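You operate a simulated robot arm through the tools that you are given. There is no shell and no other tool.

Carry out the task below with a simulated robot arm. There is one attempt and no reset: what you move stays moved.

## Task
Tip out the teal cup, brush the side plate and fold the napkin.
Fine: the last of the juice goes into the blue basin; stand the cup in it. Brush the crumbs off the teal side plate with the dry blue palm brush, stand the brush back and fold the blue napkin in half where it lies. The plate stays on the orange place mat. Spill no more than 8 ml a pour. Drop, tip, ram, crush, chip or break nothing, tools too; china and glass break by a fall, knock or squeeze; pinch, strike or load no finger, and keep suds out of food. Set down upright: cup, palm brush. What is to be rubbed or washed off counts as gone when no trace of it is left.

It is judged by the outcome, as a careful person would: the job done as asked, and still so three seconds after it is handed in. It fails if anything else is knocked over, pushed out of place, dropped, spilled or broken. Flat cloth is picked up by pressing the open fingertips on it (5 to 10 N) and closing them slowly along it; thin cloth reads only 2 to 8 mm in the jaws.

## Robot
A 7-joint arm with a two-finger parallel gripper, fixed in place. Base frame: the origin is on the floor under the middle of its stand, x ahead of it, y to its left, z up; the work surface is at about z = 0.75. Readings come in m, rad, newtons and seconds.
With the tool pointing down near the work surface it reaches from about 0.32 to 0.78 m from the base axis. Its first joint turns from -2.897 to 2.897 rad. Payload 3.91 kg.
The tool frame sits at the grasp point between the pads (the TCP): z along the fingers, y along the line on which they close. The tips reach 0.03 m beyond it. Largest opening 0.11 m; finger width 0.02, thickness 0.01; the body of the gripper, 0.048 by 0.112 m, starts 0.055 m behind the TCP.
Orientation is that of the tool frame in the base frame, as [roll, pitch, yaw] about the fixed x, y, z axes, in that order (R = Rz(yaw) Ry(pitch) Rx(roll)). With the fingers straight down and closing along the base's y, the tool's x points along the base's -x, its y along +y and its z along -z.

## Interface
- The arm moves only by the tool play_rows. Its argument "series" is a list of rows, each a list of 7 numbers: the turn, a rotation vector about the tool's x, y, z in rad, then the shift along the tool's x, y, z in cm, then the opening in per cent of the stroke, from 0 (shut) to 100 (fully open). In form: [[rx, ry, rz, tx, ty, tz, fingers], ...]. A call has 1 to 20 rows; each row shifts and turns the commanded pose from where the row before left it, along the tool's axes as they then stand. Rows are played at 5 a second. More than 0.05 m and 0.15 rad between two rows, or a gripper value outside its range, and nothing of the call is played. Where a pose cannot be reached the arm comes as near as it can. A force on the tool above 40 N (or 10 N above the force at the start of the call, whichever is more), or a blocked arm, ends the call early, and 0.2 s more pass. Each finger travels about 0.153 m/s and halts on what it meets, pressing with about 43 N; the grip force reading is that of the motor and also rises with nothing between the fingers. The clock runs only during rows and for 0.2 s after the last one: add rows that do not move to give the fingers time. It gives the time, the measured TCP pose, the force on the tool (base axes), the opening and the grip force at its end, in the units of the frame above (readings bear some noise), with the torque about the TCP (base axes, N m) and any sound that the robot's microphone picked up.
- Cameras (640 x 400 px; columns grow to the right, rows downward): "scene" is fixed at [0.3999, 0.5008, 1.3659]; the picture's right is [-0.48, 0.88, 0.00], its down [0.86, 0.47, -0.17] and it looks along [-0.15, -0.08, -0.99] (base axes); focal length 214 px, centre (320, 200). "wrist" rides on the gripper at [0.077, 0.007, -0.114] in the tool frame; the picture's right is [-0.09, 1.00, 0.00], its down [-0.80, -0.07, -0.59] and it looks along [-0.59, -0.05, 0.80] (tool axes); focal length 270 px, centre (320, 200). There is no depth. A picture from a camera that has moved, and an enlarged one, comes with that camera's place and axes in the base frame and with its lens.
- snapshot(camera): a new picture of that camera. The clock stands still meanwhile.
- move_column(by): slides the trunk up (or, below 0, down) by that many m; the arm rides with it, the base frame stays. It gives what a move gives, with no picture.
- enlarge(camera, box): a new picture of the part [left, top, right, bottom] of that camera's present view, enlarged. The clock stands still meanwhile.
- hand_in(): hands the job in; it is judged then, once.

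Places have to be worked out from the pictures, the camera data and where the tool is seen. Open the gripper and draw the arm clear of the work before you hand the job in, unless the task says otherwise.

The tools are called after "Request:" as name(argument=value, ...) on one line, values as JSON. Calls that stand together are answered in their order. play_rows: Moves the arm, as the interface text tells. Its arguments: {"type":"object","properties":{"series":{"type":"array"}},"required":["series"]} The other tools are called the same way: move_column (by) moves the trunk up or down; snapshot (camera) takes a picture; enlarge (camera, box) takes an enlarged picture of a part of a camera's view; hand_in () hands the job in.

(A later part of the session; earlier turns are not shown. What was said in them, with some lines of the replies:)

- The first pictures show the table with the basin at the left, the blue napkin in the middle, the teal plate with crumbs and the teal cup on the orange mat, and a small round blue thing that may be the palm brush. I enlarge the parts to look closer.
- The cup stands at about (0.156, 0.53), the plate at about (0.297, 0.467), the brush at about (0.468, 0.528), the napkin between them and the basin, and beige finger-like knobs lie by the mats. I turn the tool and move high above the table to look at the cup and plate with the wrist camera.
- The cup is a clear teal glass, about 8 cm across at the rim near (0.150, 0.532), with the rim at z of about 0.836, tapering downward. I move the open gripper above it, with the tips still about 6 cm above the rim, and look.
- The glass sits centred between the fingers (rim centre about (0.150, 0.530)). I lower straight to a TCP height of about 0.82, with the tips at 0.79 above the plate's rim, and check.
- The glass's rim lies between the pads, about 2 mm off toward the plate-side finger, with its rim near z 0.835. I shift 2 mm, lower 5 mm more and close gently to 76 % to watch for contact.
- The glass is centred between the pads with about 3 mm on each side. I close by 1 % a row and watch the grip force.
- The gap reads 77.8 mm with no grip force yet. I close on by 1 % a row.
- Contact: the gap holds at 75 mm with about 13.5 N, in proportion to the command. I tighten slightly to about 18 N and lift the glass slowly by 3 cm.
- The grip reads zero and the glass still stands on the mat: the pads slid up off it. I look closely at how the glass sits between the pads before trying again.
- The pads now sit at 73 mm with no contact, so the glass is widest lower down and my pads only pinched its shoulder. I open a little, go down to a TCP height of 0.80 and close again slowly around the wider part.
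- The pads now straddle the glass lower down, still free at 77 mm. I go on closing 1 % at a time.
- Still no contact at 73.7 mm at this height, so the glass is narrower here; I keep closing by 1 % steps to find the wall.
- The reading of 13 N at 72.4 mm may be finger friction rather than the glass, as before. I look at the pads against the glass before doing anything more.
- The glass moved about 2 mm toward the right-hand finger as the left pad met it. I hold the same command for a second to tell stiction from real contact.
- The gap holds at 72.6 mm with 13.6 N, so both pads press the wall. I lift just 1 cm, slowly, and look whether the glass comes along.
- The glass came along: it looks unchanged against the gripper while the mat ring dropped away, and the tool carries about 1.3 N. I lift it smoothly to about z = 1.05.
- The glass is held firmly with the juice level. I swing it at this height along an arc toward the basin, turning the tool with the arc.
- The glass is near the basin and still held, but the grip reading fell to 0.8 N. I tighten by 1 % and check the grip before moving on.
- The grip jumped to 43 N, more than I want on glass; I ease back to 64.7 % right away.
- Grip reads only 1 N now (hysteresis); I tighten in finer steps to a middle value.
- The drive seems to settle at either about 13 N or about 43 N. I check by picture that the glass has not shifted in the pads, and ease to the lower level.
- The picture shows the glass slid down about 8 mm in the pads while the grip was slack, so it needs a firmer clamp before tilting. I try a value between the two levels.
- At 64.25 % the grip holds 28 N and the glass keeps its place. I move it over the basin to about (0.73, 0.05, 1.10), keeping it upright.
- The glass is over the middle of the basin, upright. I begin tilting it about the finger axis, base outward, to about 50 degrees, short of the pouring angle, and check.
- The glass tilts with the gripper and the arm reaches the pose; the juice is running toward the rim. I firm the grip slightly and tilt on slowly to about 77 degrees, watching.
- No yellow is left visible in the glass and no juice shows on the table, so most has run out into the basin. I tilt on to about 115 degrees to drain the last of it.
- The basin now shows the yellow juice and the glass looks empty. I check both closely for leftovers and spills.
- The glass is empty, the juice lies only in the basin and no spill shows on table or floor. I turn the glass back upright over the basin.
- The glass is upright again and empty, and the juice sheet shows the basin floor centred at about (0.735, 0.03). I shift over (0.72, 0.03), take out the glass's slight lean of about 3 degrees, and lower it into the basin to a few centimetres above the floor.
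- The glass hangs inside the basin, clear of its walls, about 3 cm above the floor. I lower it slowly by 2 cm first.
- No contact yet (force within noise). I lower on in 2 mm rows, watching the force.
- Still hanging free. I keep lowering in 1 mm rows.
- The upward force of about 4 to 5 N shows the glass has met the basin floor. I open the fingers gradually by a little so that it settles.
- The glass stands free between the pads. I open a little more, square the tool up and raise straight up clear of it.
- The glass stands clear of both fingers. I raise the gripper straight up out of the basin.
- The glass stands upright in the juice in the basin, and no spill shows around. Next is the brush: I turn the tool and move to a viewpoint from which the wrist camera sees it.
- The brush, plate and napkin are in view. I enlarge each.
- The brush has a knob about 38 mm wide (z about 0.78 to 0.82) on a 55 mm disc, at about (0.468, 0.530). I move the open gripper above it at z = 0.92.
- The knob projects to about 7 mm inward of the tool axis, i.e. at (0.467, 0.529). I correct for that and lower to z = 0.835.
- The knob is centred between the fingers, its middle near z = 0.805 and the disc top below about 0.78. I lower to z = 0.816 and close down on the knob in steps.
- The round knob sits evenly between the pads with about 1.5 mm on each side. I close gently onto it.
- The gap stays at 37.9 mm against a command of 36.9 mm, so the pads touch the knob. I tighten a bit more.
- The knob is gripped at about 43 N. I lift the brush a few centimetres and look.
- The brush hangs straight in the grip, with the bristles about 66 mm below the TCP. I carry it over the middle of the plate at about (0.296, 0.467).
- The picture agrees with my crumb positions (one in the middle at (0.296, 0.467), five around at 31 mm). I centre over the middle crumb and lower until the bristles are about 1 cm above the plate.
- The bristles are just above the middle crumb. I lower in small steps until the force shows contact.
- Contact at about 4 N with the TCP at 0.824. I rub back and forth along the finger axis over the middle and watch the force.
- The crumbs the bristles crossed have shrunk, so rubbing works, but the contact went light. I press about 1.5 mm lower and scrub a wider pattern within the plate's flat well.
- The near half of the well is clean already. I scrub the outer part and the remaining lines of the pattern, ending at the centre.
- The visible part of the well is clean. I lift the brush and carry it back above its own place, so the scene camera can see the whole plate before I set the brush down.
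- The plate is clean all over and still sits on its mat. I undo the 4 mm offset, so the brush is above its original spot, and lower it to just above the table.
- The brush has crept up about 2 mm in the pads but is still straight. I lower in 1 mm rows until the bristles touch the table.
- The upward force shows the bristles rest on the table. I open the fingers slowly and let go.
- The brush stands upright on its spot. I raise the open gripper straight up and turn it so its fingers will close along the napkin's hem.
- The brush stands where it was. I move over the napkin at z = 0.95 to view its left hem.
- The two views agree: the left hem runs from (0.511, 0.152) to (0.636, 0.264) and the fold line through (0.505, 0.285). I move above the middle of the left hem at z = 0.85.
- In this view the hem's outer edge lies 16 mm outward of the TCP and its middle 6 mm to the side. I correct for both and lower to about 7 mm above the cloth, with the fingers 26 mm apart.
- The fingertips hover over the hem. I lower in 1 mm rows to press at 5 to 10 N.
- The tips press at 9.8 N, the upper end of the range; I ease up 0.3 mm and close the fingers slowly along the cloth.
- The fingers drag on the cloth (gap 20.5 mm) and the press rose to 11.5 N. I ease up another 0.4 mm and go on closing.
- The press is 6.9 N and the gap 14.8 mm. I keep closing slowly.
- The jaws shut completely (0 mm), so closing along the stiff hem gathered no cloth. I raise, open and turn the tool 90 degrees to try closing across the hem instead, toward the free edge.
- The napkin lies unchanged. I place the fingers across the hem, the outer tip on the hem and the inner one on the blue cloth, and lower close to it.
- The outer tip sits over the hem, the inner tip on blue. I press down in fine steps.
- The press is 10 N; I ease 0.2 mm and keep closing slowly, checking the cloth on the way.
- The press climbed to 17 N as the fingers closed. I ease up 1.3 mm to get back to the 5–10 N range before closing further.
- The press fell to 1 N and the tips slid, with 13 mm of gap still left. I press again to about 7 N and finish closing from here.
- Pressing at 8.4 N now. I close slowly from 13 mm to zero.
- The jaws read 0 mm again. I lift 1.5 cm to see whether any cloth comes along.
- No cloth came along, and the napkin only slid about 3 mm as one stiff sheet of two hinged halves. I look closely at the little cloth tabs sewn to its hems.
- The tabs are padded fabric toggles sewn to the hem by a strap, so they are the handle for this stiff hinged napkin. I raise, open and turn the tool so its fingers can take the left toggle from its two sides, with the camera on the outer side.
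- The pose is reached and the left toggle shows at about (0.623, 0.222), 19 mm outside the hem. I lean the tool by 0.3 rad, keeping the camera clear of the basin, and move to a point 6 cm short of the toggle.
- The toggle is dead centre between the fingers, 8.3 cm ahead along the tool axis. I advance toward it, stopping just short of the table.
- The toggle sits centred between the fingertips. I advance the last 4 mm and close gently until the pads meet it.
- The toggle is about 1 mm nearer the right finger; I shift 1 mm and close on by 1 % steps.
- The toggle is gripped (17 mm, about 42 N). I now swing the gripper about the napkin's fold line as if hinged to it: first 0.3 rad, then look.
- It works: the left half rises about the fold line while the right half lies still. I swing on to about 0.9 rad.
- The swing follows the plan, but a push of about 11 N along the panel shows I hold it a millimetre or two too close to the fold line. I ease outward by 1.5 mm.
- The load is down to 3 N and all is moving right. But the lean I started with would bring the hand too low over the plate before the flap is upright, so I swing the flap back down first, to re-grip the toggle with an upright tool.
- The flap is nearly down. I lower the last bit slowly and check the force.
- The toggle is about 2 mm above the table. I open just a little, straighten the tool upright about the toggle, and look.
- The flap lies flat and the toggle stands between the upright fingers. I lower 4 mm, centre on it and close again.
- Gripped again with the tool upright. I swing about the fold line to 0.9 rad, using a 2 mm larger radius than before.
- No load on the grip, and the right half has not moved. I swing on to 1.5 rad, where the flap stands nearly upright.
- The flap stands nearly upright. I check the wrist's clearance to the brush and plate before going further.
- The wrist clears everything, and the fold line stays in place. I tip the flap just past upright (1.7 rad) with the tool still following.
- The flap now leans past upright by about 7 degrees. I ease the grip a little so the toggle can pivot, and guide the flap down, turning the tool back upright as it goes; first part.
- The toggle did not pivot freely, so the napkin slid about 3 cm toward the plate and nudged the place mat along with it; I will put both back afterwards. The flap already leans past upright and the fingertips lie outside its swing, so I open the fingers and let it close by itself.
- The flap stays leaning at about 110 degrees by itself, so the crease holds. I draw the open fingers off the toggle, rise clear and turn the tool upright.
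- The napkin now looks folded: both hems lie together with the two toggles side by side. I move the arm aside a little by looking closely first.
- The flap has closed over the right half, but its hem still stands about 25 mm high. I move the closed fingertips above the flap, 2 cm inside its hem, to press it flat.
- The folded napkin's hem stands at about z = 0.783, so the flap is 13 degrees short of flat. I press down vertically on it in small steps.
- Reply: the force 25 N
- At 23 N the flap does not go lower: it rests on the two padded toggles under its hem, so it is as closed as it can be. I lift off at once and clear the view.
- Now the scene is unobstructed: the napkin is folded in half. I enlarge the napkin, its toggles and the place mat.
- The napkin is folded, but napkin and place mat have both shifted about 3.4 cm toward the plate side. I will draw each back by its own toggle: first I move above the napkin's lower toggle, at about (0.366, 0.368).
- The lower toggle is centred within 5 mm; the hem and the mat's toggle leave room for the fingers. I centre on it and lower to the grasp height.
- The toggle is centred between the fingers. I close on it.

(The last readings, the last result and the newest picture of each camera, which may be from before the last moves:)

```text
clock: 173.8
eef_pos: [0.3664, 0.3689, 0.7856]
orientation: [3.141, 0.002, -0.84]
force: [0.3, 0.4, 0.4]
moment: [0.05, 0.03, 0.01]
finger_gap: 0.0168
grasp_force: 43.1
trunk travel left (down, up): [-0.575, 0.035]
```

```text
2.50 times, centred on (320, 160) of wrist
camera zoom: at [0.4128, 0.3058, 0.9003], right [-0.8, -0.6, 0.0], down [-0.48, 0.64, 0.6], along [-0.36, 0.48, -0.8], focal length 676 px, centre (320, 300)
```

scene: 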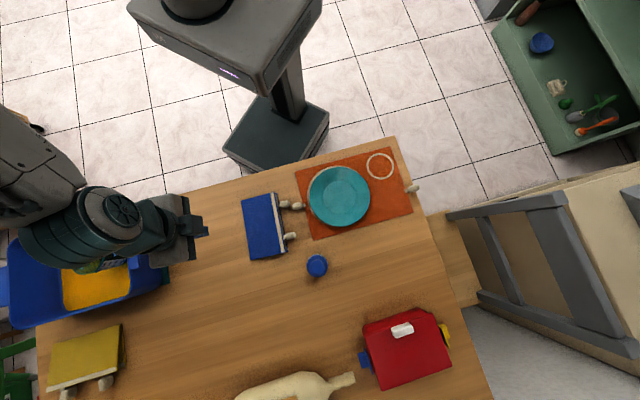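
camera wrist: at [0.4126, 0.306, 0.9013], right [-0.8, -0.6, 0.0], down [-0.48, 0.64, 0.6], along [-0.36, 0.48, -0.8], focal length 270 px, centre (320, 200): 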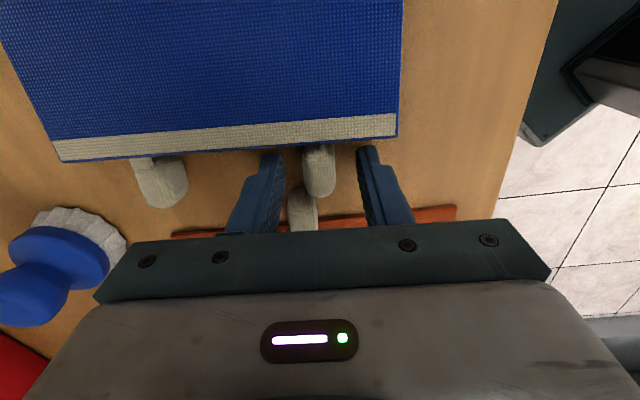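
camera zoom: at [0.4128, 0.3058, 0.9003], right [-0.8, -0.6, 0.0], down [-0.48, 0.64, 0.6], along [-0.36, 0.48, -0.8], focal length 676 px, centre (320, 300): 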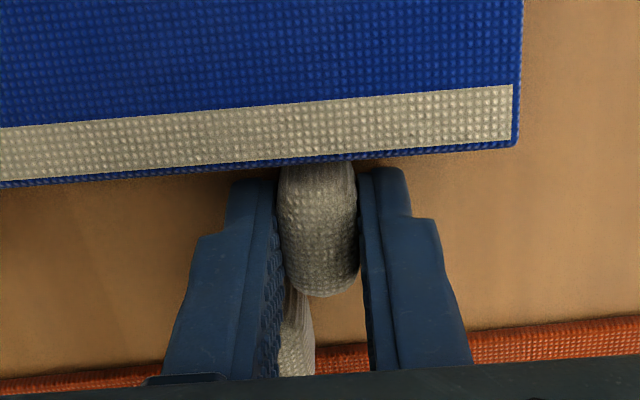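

The toggle is held. I draw the napkin straight back toward the basin by 3.1 cm, slowly along the table.

Request:
play_rows(series=[[0, 0, 0, 0.2, 0, 0, 14.3], [0, 0, 0, 0.45, 0, 0, 14.3], [0, 0, 0, 0.5, 0, 0, 14.3], [0, 0, 0, 0.5, 0, 0, 14.3], [0, 0, 0, 0.5, 0, 0, 14.3], [0, 0, 0, 0.5, 0, 0, 14.3], [0, 0, 0, 0.3, 0, 0, 14.3], [0, 0, 0, 0.15, 0, 0, 14.3], [0, 0, 0, 0, 0, 0, 14.3]])

Request:
snapshot(camera="wrist")

Request:
enlarge(camera="scene", box=[190, 160, 370, 290])

```text
clock: 175.8
eef_pos: [0.389, 0.3441, 0.7846]
orientation: [3.141, -0.001, -0.84]
force: [-1.4, 1.4, 6.1]
moment: [-0.02, -0.12, 0.02]
finger_gap: 0.0169
grasp_force: 42.8
trunk travel left (down, up): [-0.575, 0.035]
```

```text
taken
camera wrist: at [0.434, 0.2814, 0.9001], right [-0.8, -0.6, 0.0], down [-0.48, 0.64, 0.59], along [-0.36, 0.48, -0.8], focal length 270 px, centre (320, 200)
```

wrist: 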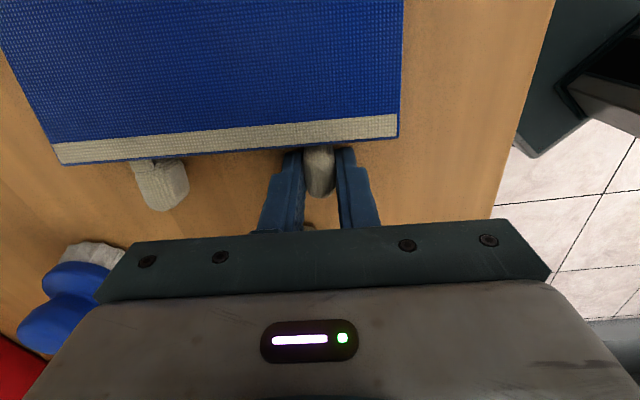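

```text
3.08 times, centred on (280, 225) of scene
camera zoom: at [0.3999, 0.5008, 1.3659], right [-0.48, 0.88, 0.0], down [0.86, 0.47, -0.17], along [-0.15, -0.08, -0.99], focal length 660 px, centre (443, 123)
```

zoom: 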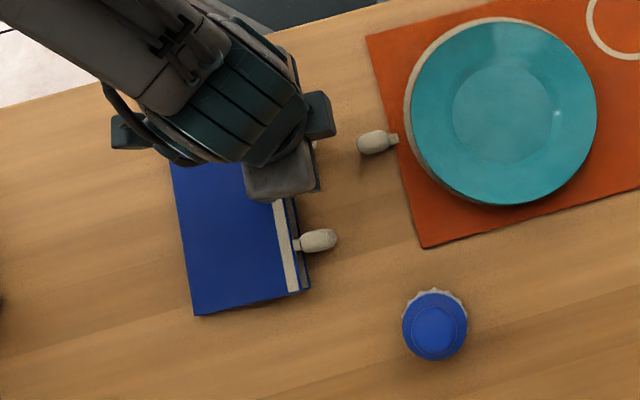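

The napkin is back where it lay, with its lower hem at its original line. I release, rise and move above the place mat's toggle.

Request:
play_rows(series=[[0, 0, 0, 0, 0, 0, 18], [0, 0, 0, 0, 0, 0, 26], [0, 0, 0, 0, 0, 0, 36], [0, 0, 0, 0, 0, -1.0, 38], [0, 0, 0, 0, 0, -3.5, 38], [0, 0, 0, 0, 0, -4.5, 38], [0, 0, 0, -3.4, -0.65, 0, 38], [0, 0, 0, -3.4, -0.65, 0, 38], [0, 0, 0, 0, 0, 0, 38]])

Request:
snapshot(camera="wrist")

Request:
enlarge(camera="scene", box=[190, 160, 370, 290])

```text
clock: 177.8
eef_pos: [0.3507, 0.4039, 0.8716]
orientation: [3.142, 0.0, -0.839]
force: [0.0, 0.3, -0.2]
moment: [0.0, -0.02, -0.01]
finger_gap: 0.0417
grasp_force: 0.1
trunk travel left (down, up): [-0.575, 0.035]
```

```text
taken
camera wrist: at [0.397, 0.342, 0.9862], right [-0.8, -0.6, 0.0], down [-0.48, 0.64, 0.59], along [-0.36, 0.48, -0.8], focal length 270 px, centre (320, 200)
```

wrist: 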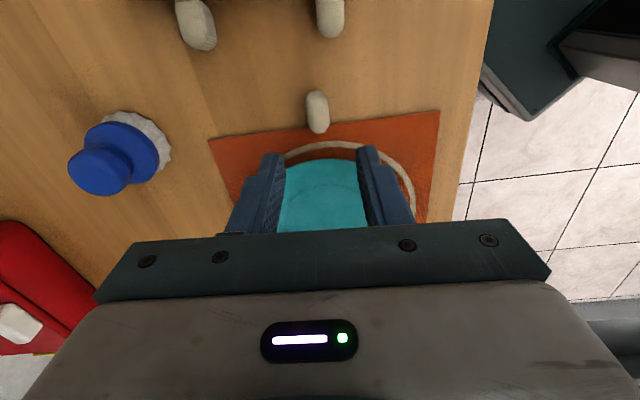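

```text
3.08 times, centred on (280, 225) of scene
camera zoom: at [0.3999, 0.5008, 1.3659], right [-0.48, 0.88, 0.0], down [0.86, 0.47, -0.17], along [-0.15, -0.08, -0.99], focal length 660 px, centre (443, 123)
```

zoom: 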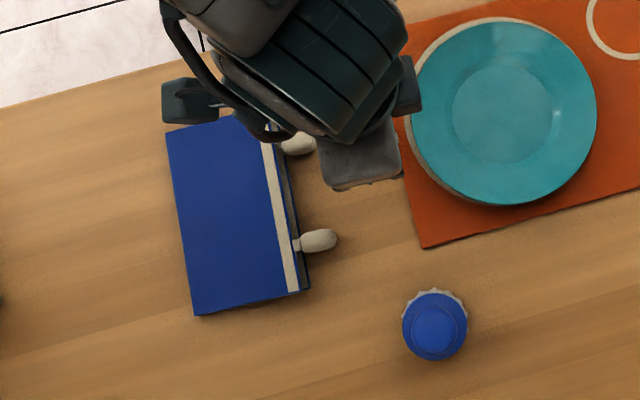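

The mat's toggle is centred under the fingers within 3 mm. I lower onto it and close.

Request:
play_rows(series=[[0, 0, 0, 0.4, -0.16, 0, 38], [0, 0, 0, 0, 0, 3.0, 38], [0, 0, 0, 0, 0, 3.0, 38], [0, 0, 0, 0, 0, 2.0, 38], [0, 0, 0, 0, 0, 0.6, 38], [0, 0, 0, 0, 0, 0, 32], [0, 0, 0, 0, 0, 0, 26], [0, 0, 0, 0, 0, 0, 22], [0, 0, 0, 0, 0, 0, 20], [0, 0, 0, 0, 0, 0, 20]])

Request:
enlarge(camera="wrist", box=[220, 80, 420, 240])

```text
clock: 180.0
eef_pos: [0.3542, 0.4034, 0.788]
orientation: [3.138, 0.004, -0.84]
force: [-1.0, 0.4, -0.4]
moment: [-0.01, 0.0, -0.01]
finger_gap: 0.022
grasp_force: 0.1
trunk travel left (down, up): [-0.575, 0.035]
```

```text
2.50 times, centred on (320, 160) of wrist
camera zoom: at [0.4005, 0.3403, 0.903], right [-0.8, -0.6, 0.0], down [-0.48, 0.64, 0.6], along [-0.36, 0.48, -0.8], focal length 676 px, centre (320, 300)
```

zoom: 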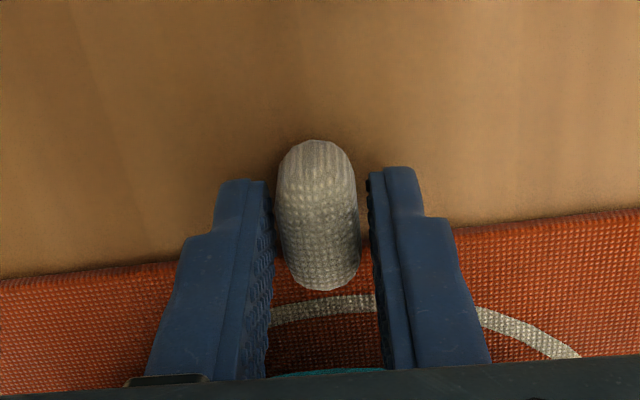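

Request:
play_rows(series=[[0, 0, 0, 0, 0, 0.2, 19], [0, 0, 0, 0, 0, 0, 17.5], [0, 0, 0, 0, 0, 0, 16], [0, 0, 0, 0, 0, 0, 15], [0, 0, 0, 0, 0, 0, 14.3], [0, 0, 0, 0, 0, 0, 14.3]])

Request:
enlarge(camera="scene", box=[270, 130, 430, 250])

```text
clock: 181.4
eef_pos: [0.3547, 0.4018, 0.786]
orientation: [3.141, 0.001, -0.839]
force: [-0.6, -0.3, 1.4]
moment: [0.09, 0.18, 0.32]
finger_gap: 0.0171
grasp_force: 43.2
trunk travel left (down, up): [-0.575, 0.035]
```

```text
3.33 times, centred on (350, 190) of scene
camera zoom: at [0.3999, 0.5008, 1.3659], right [-0.48, 0.88, 0.0], down [0.86, 0.47, -0.17], along [-0.15, -0.08, -0.99], focal length 715 px, centre (220, 233)
```

zoom: 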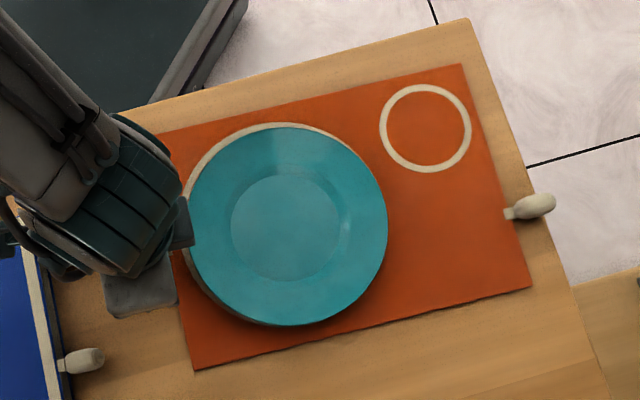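

Gripping turned the mat about 2 degrees to match the fingers. I turn it back by 0.04 rad and draw it gently by 3.2 cm toward its original place.

Request:
play_rows(series=[[0, 0, -0.02, 0, 0, 0, 14.3], [0, 0, -0.02, 0, 0, 0, 14.3], [0, 0, 0, 0.15, 0, 0, 14.3], [0, 0, 0, 0.3, 0, 0, 14.3], [0, 0, 0, 0.4, 0, 0, 14.3], [0, 0, 0, 0.4, 0, 0, 14.3], [0, 0, 0, 0.4, 0, 0, 14.3], [0, 0, 0, 0.3, 0, 0, 14.3], [0, 0, 0, 0.15, 0, 0, 14.3], [0, 0, 0, 0, 0, 0, 14.3]])

Request:
enlarge(camera="scene", box=[270, 130, 430, 250])

Request:
snapshot(camera="wrist")

```text
clock: 183.6
eef_pos: [0.3692, 0.3881, 0.7863]
orientation: [-3.141, 0.002, -0.797]
force: [-3.9, 3.4, 6.8]
moment: [0.16, 0.14, 0.03]
finger_gap: 0.0171
grasp_force: 43.6
trunk travel left (down, up): [-0.575, 0.035]
```

```text
3.33 times, centred on (350, 190) of scene
camera zoom: at [0.3999, 0.5008, 1.3659], right [-0.48, 0.88, 0.0], down [0.86, 0.47, -0.17], along [-0.15, -0.08, -0.99], focal length 715 px, centre (220, 233)
```

zoom: 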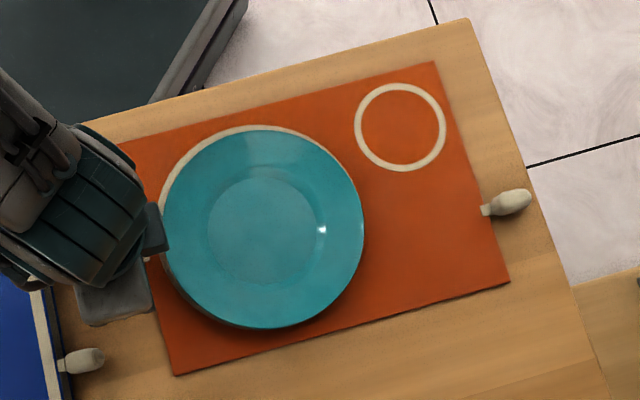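

```text
taken
camera wrist: at [0.4176, 0.3274, 0.9016], right [-0.77, -0.63, 0.0], down [-0.51, 0.62, 0.6], along [-0.38, 0.46, -0.8], focal length 270 px, centre (320, 200)
```

wrist: 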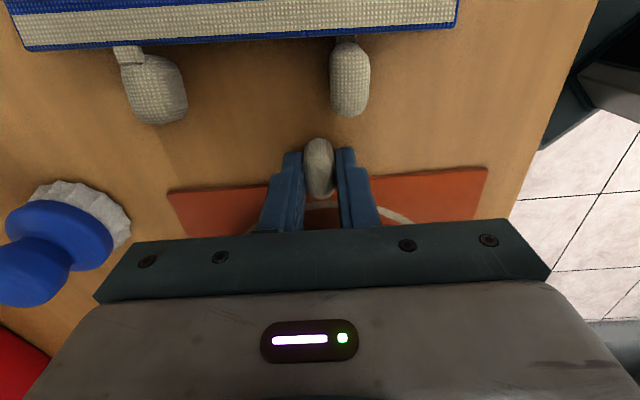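

The mat and plate came along cleanly with the right orientation; about 1.3 cm remains. The napkin's toggle is still 17 mm away from the fingers, so I draw the mat another 1.25 cm.

Request:
play_rows(series=[[0, 0, 0, 0.2, 0, 0, 14.3], [0, 0, 0, 0.35, 0, 0, 14.3], [0, 0, 0, 0.35, 0, 0, 14.3], [0, 0, 0, 0.25, 0, 0, 14.3], [0, 0, 0, 0.1, 0, 0, 14.3], [0, 0, 0, 0, 0, 0, 14.3]])

Request:
enlarge(camera="scene", box=[270, 130, 430, 250])

Request:
snapshot(camera="wrist")

```text
clock: 185.0
eef_pos: [0.3777, 0.3783, 0.7872]
orientation: [3.141, -0.001, -0.8]
force: [-3.1, 3.2, 5.1]
moment: [0.14, 0.06, 0.05]
finger_gap: 0.0171
grasp_force: 43.0
trunk travel left (down, up): [-0.575, 0.035]
```

```text
3.33 times, centred on (350, 190) of scene
camera zoom: at [0.3999, 0.5008, 1.3659], right [-0.48, 0.88, 0.0], down [0.86, 0.47, -0.17], along [-0.15, -0.08, -0.99], focal length 715 px, centre (220, 233)
```

zoom: 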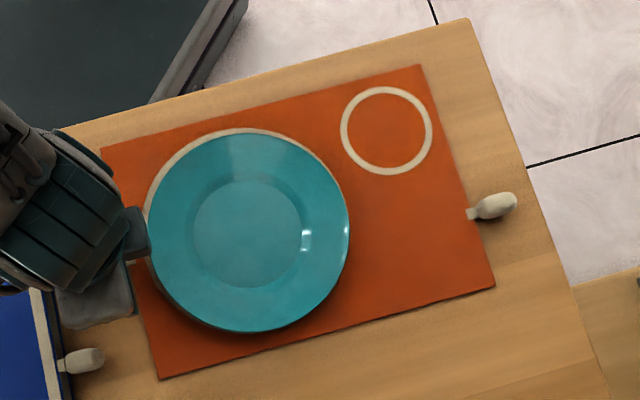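

```text
taken
camera wrist: at [0.4261, 0.3178, 0.9016], right [-0.78, -0.63, 0.0], down [-0.51, 0.62, 0.59], along [-0.38, 0.46, -0.8], focal length 270 px, centre (320, 200)
```

wrist: 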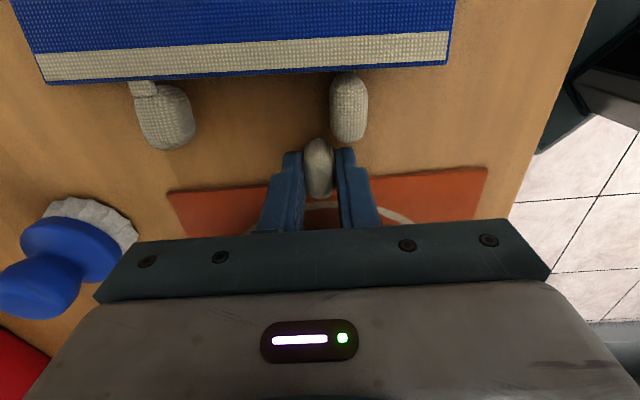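

The place mat and plate are back within about 3 mm of where they stood. I open just enough to release the toggle and rise straight up, then move off to view everything.

Request:
play_rows(series=[[0, 0, 0, 0, 0, 0, 17], [0, 0, 0, 0, 0, 0, 21], [0, 0, 0, 0, 0, 0, 24], [0, 0, 0, 0, 0, -1.0, 24], [0, 0, 0, 0, 0, -3.0, 24], [0, 0, 0, 0, 0, -4.5, 24], [0, 0, 0, 0, 0, -4.5, 24], [0, 0, 0, 4.5, 0, -2.0, 24], [0, 0, 0, 4.5, 0, 0, 24], [0, 0, 0, 4.5, 0, 0, 24], [0, 0, 0, 4.5, 0, 0, 24], [0, 0, 0, 0, 0, 0, 24]])

Request:
snapshot(camera="wrist")

Request:
snapshot(camera="scene")

Request:
enlarge(camera="scene", box=[200, 170, 320, 270])

```text
clock: 187.6
eef_pos: [0.5027, 0.2516, 0.9391]
orientation: [3.138, 0.002, -0.797]
force: [0.8, 0.8, 0.0]
moment: [-0.01, 0.0, -0.01]
finger_gap: 0.0264
grasp_force: 0.1
trunk travel left (down, up): [-0.575, 0.035]
```

```text
taken
camera wrist: at [0.5513, 0.1917, 1.0532], right [-0.77, -0.63, 0.0], down [-0.51, 0.62, 0.6], along [-0.38, 0.46, -0.8], focal length 270 px, centre (320, 200)
```

wrist: 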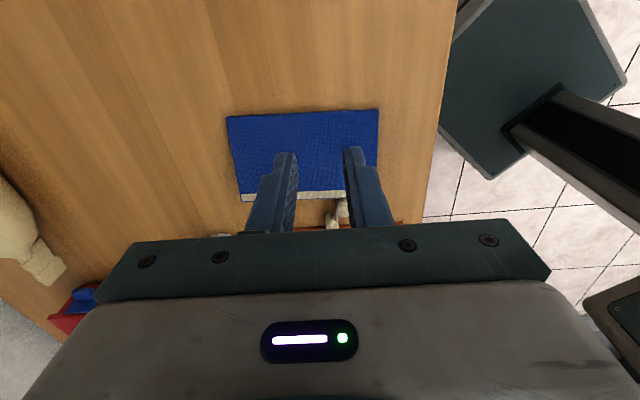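

```text
taken
```

scene: 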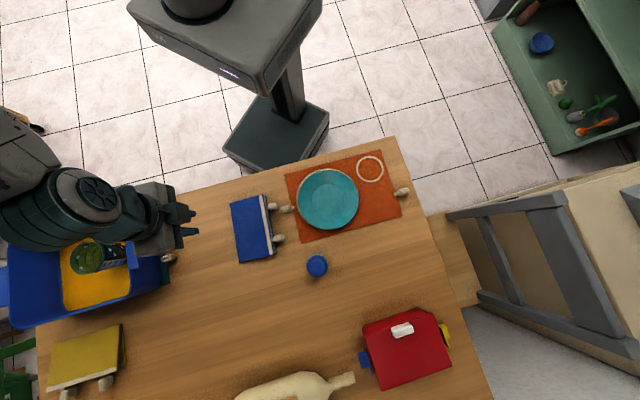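

```text
4.00 times, centred on (260, 220) of scene
camera zoom: at [0.3999, 0.5008, 1.3659], right [-0.48, 0.88, 0.0], down [0.86, 0.47, -0.17], along [-0.15, -0.08, -0.99], focal length 858 px, centre (560, 120)
```

zoom: 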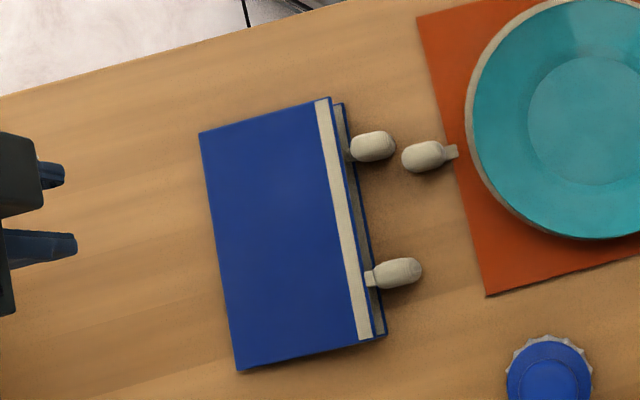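

The place mat, plate and napkin are back in place and the napkin is folded over. I check how flat the flap lies now.

Request:
enlarge(camera="wrist", box=[210, 90, 400, 230])

Request:
enlarge(camera="scene", box=[235, 185, 295, 265])

```text
2.86 times, centred on (305, 160) of wrist
camera zoom: at [0.5513, 0.1917, 1.0532], right [-0.77, -0.63, 0.0], down [-0.51, 0.62, 0.6], along [-0.38, 0.46, -0.8], focal length 772 px, centre (363, 314)
```

zoom: 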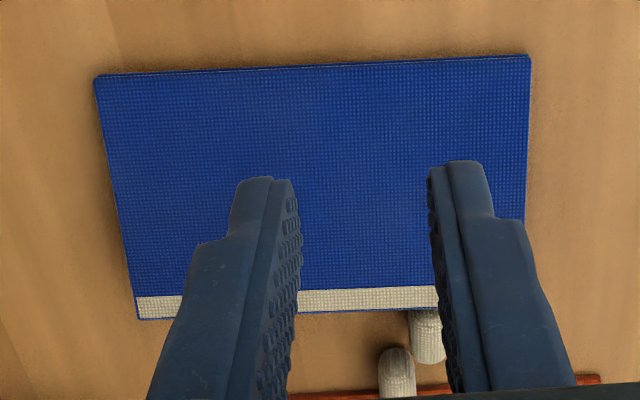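

```text
5.00 times, centred on (265, 225) of scene
camera zoom: at [0.3999, 0.5008, 1.3659], right [-0.48, 0.88, 0.0], down [0.86, 0.47, -0.17], along [-0.15, -0.08, -0.99], focal length 1072 px, centre (595, 75)
```

zoom: 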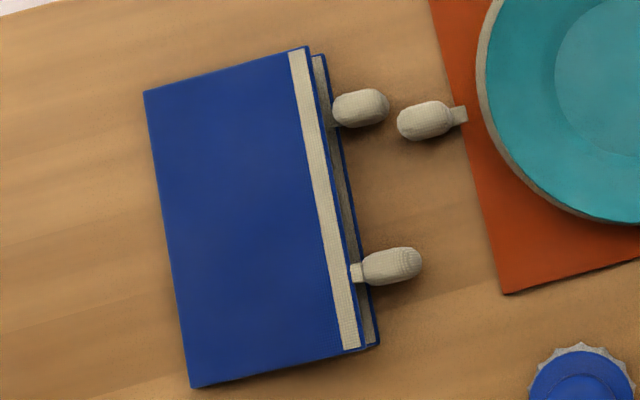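

I want a side view of the flap to judge its angle. I turn the tool back to face along the fold line and move to the robot side of the napkin.

Request:
play_rows(series=[[0, 0, 0.1466, 0, 0, -0.5, 24], [0, 0, 0.1466, 0, 0, -0.5, 24], [0, 0, 0.1466, 0, 0, 0, 24], [0, 0, 0.1466, 0, 0, 0, 24], [0, 0, 0.1466, 0, 0, 0, 24], [0, 0, 0.1466, 0, 0, 0, 24], [0, 0, 0.1466, 0, 0, 0, 24], [0, 0, 0.1466, 0, 0, 0, 24], [0, 0, 0.1466, 0, 0, 0, 24], [0, 0, 0.1466, 0, 0, 0, 24], [0, 0, 0.1466, 0, 0, 0, 24], [0, 0, 0, 0, 0, 0, 24]])

```text
clock: 190.2
eef_pos: [0.5032, 0.2493, 0.9464]
orientation: [3.141, 0.0, -2.415]
force: [0.5, -0.9, 0.0]
moment: [-0.05, 0.03, 0.02]
finger_gap: 0.0262
grasp_force: 0.0
trunk travel left (down, up): [-0.575, 0.035]
```

Request:
play_rows(series=[[0, 0, 0, 3.31, 1.84, 0, 24], [0, 0, 0, 3.31, 1.84, 0, 24], [0, 0, 0, 3.31, 1.84, 0, 24], [0, 0, 0, 3.31, 1.84, 0, 24], [0, -0.12, 0, 0, 0, 0, 24], [0, -0.12, 0, 0, 0, 0, 24], [0, -0.12, 0, 0, 0, 0, 24], [0, -0.12, 0, 0, 0, 0, 24], [0, -0.12, 0, 0, 0, 0, 24], [0, 0, 0, 2.26, 0, 3.3, 24], [0, 0, 0, 2.26, 0, 3.3, 24], [0, 0, 0, 0, 0, 0, 24]])

Request:
snapshot(camera="wrist")

```text
clock: 192.8
eef_pos: [0.3832, 0.2315, 0.8656]
orientation: [3.14, 0.599, -2.412]
force: [0.5, -0.1, 0.4]
moment: [0.01, -0.01, -0.02]
finger_gap: 0.0263
grasp_force: 0.1
out of reach, approached as far as the arm can: row 8, 9
trunk travel left (down, up): [-0.575, 0.035]
```

```text
taken
camera wrist: at [0.282, 0.1513, 0.9163], right [-0.61, 0.79, 0.05], down [0.29, 0.16, 0.94], along [0.74, 0.59, -0.33], focal length 270 px, centre (320, 200)
```

wrist: 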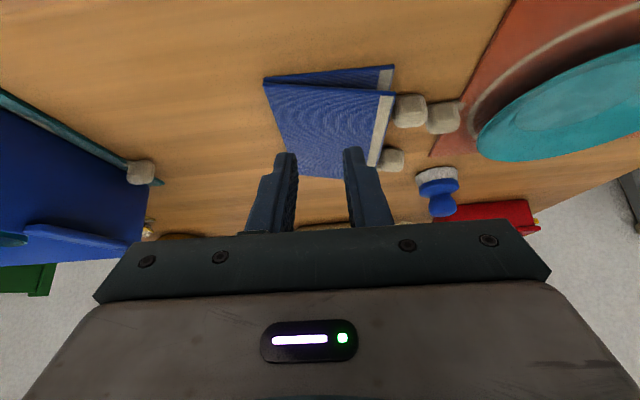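

The side view shows the flap from its end. I enlarge it.

Request:
enlarge(camera="wrist", box=[240, 40, 480, 200])

```text
2.50 times, centred on (360, 120) of wrist
camera zoom: at [0.282, 0.1513, 0.9163], right [-0.61, 0.79, 0.05], down [0.29, 0.16, 0.94], along [0.74, 0.59, -0.33], focal length 676 px, centre (220, 400)
```

zoom: 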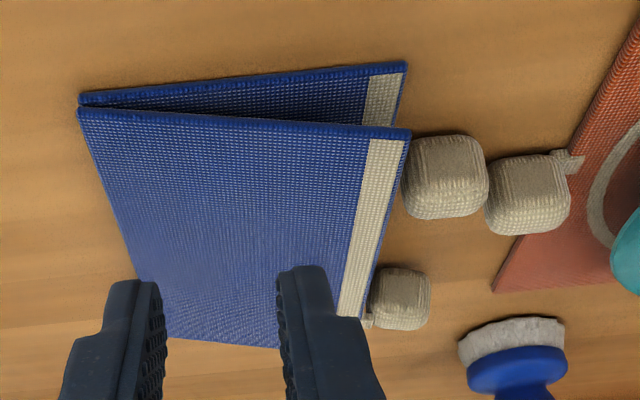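

The side view shows the flap resting about 11 degrees above flat, the stop I met when pressing; the hems lie over each other and the napkin is folded in half in its place. I raise the arm, straighten it and open the gripper, drawing clear of the work.

Request:
play_rows(series=[[0, 0, 0, -2.5, 0, -3.7, 30], [0, 0, 0, -2.5, 0, -3.7, 40], [0, 0, 0, -2.5, 0, -3.7, 50], [0, 0.12, 0, 0, 0, 0, 60], [0, 0.12, 0, 0, 0, 0, 70], [0, 0.12, 0, 0, 0, 0, 80], [0, 0.12, 0, 0, 0, 0, 90], [0, 0.12, 0, 0, 0, 0, 100], [0, 0, 0, 0, 0, -4.0, 100], [0, 0, 0, 0, 0, -4.0, 100], [0, 0, 0, 0, 0, -4.0, 100], [0, 0, 0, 0, 0, 0, 100]])

Request:
snapshot(camera="scene")

Request:
snapshot(camera="wrist")

```text
clock: 195.4
eef_pos: [0.3784, 0.2293, 1.1202]
orientation: [3.138, -0.003, -2.412]
force: [0.3, 0.2, -0.3]
moment: [0.0, 0.02, 0.0]
finger_gap: 0.1097
grasp_force: 0.0
trunk travel left (down, up): [-0.575, 0.035]
```

```text
taken
```

scene: 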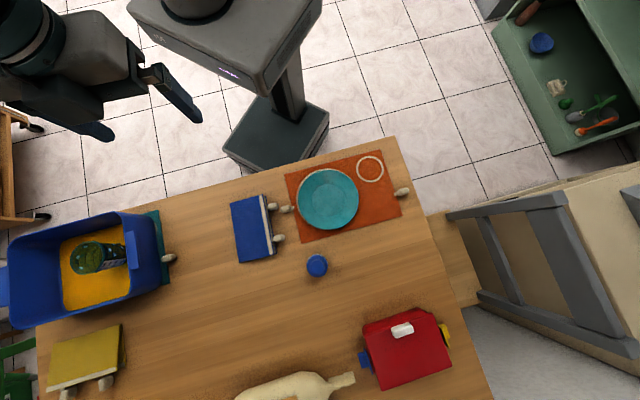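

```text
taken
camera wrist: at [0.3168, 0.1825, 1.2354], right [-0.6, 0.8, 0.0], down [0.65, 0.48, 0.59], along [0.47, 0.36, -0.8], focal length 270 px, centre (320, 200)
```

wrist: 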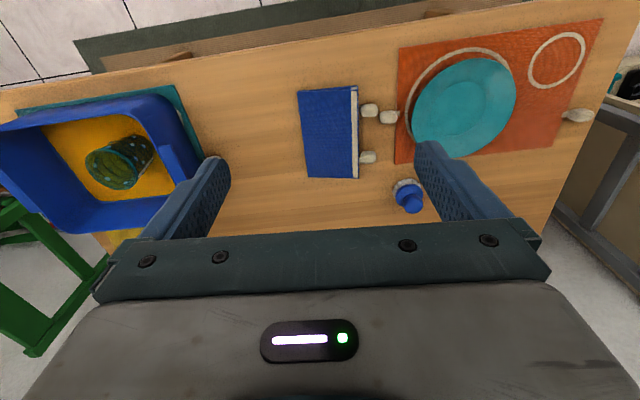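

Everything is in view and the arm is clear. I check the cup, plate and brush closely once more before handing in.

Request:
enlarge(camera="wrist", box=[0, 80, 240, 240])

Request:
enlarge(camera="scene", box=[220, 140, 420, 290])

Request:
enlarge(camera="wrist", box=[280, 20, 620, 240])

Request:
enlarge(camera="scene", box=[0, 190, 200, 330])

```text
2.50 times, centred on (120, 160) of wrist
camera zoom: at [0.3168, 0.1825, 1.2354], right [-0.6, 0.8, 0.0], down [0.65, 0.48, 0.59], along [0.47, 0.36, -0.8], focal length 676 px, centre (820, 300)
```

zoom: 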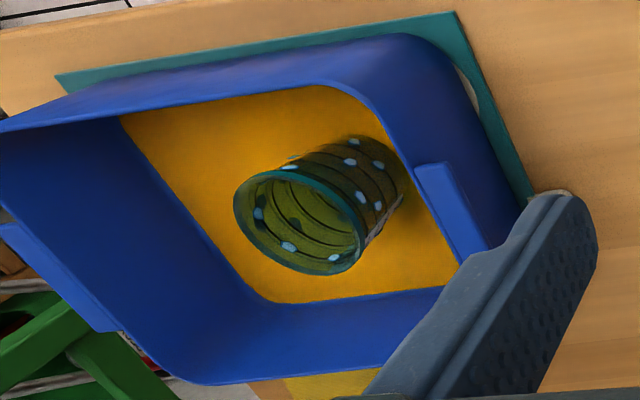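

```text
2.67 times, centred on (320, 215) of scene
camera zoom: at [0.3999, 0.5008, 1.3659], right [-0.48, 0.88, 0.0], down [0.86, 0.47, -0.17], along [-0.15, -0.08, -0.99], focal length 572 px, centre (320, 160)
```

zoom: 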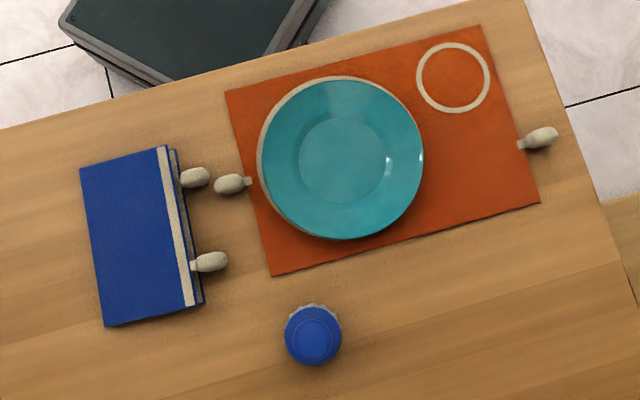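

```text
1.82 times, centred on (450, 130) of wrist
camera zoom: at [0.3168, 0.1825, 1.2354], right [-0.6, 0.8, 0.0], down [0.65, 0.48, 0.59], along [0.47, 0.36, -0.8], focal length 491 px, centre (84, 327)
```

zoom: 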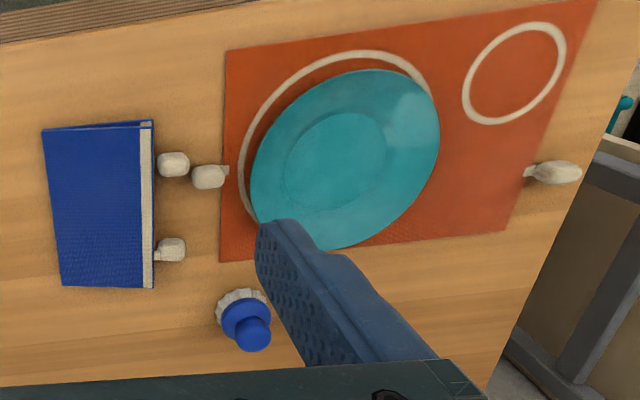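

```text
2.86 times, centred on (100, 260) of scene
camera zoom: at [0.3999, 0.5008, 1.3659], right [-0.48, 0.88, 0.0], down [0.86, 0.47, -0.17], along [-0.15, -0.08, -0.99], focal length 613 px, centre (949, 29)
```

zoom: 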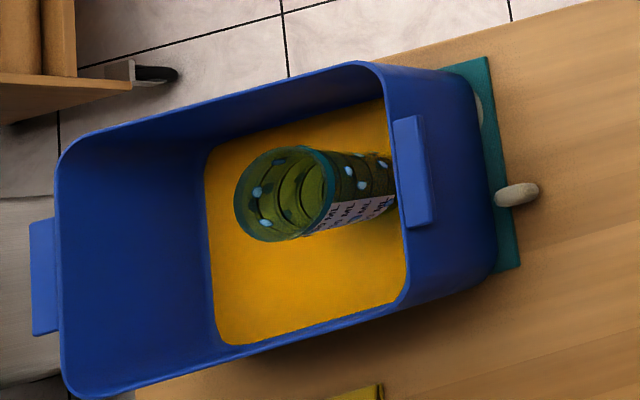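

The glass stands upright and empty in the basin, and the plate is clean and on its mat. The brush stands on its spot and the napkin lies folded in its place. The arm is clear with the gripper open, so I hand the job in.

Request:
hand_in()

```text
The job is handed in.
```

I carried out all three parts and handed the job in, but I don't have the verdict yet.

- **Cup:** The juice is in the blue basin. No spill showed in the pictures. The cup stands upright in the basin, empty apart from a few drops on the glass. My first grip slipped without lifting it, and later readings briefly showed about 43 N on the glass. I heard no crack and saw no damage.
- **Plate:** All six crumbs are gone. The plate is still on the orange mat, and the brush stands back on its spot to within a few millimetres.
- **Napkin:** It is folded in half. The top half rests about 11 degrees above flat and went no lower under a 23 N press, probably because the hem toggles hold it up. Pressing and closing on the cloth gathered nothing, so I folded it by the toggle sewn to its hem.

**Shifted and put back:** Folding dragged the napkin about 3 cm, and it pushed the place mat and plate about 3.5 cm with it. I drew the napkin and then the mat back by their toggles. Both ended within a few millimetres of where they had been, and the mat is turned by about a degree.
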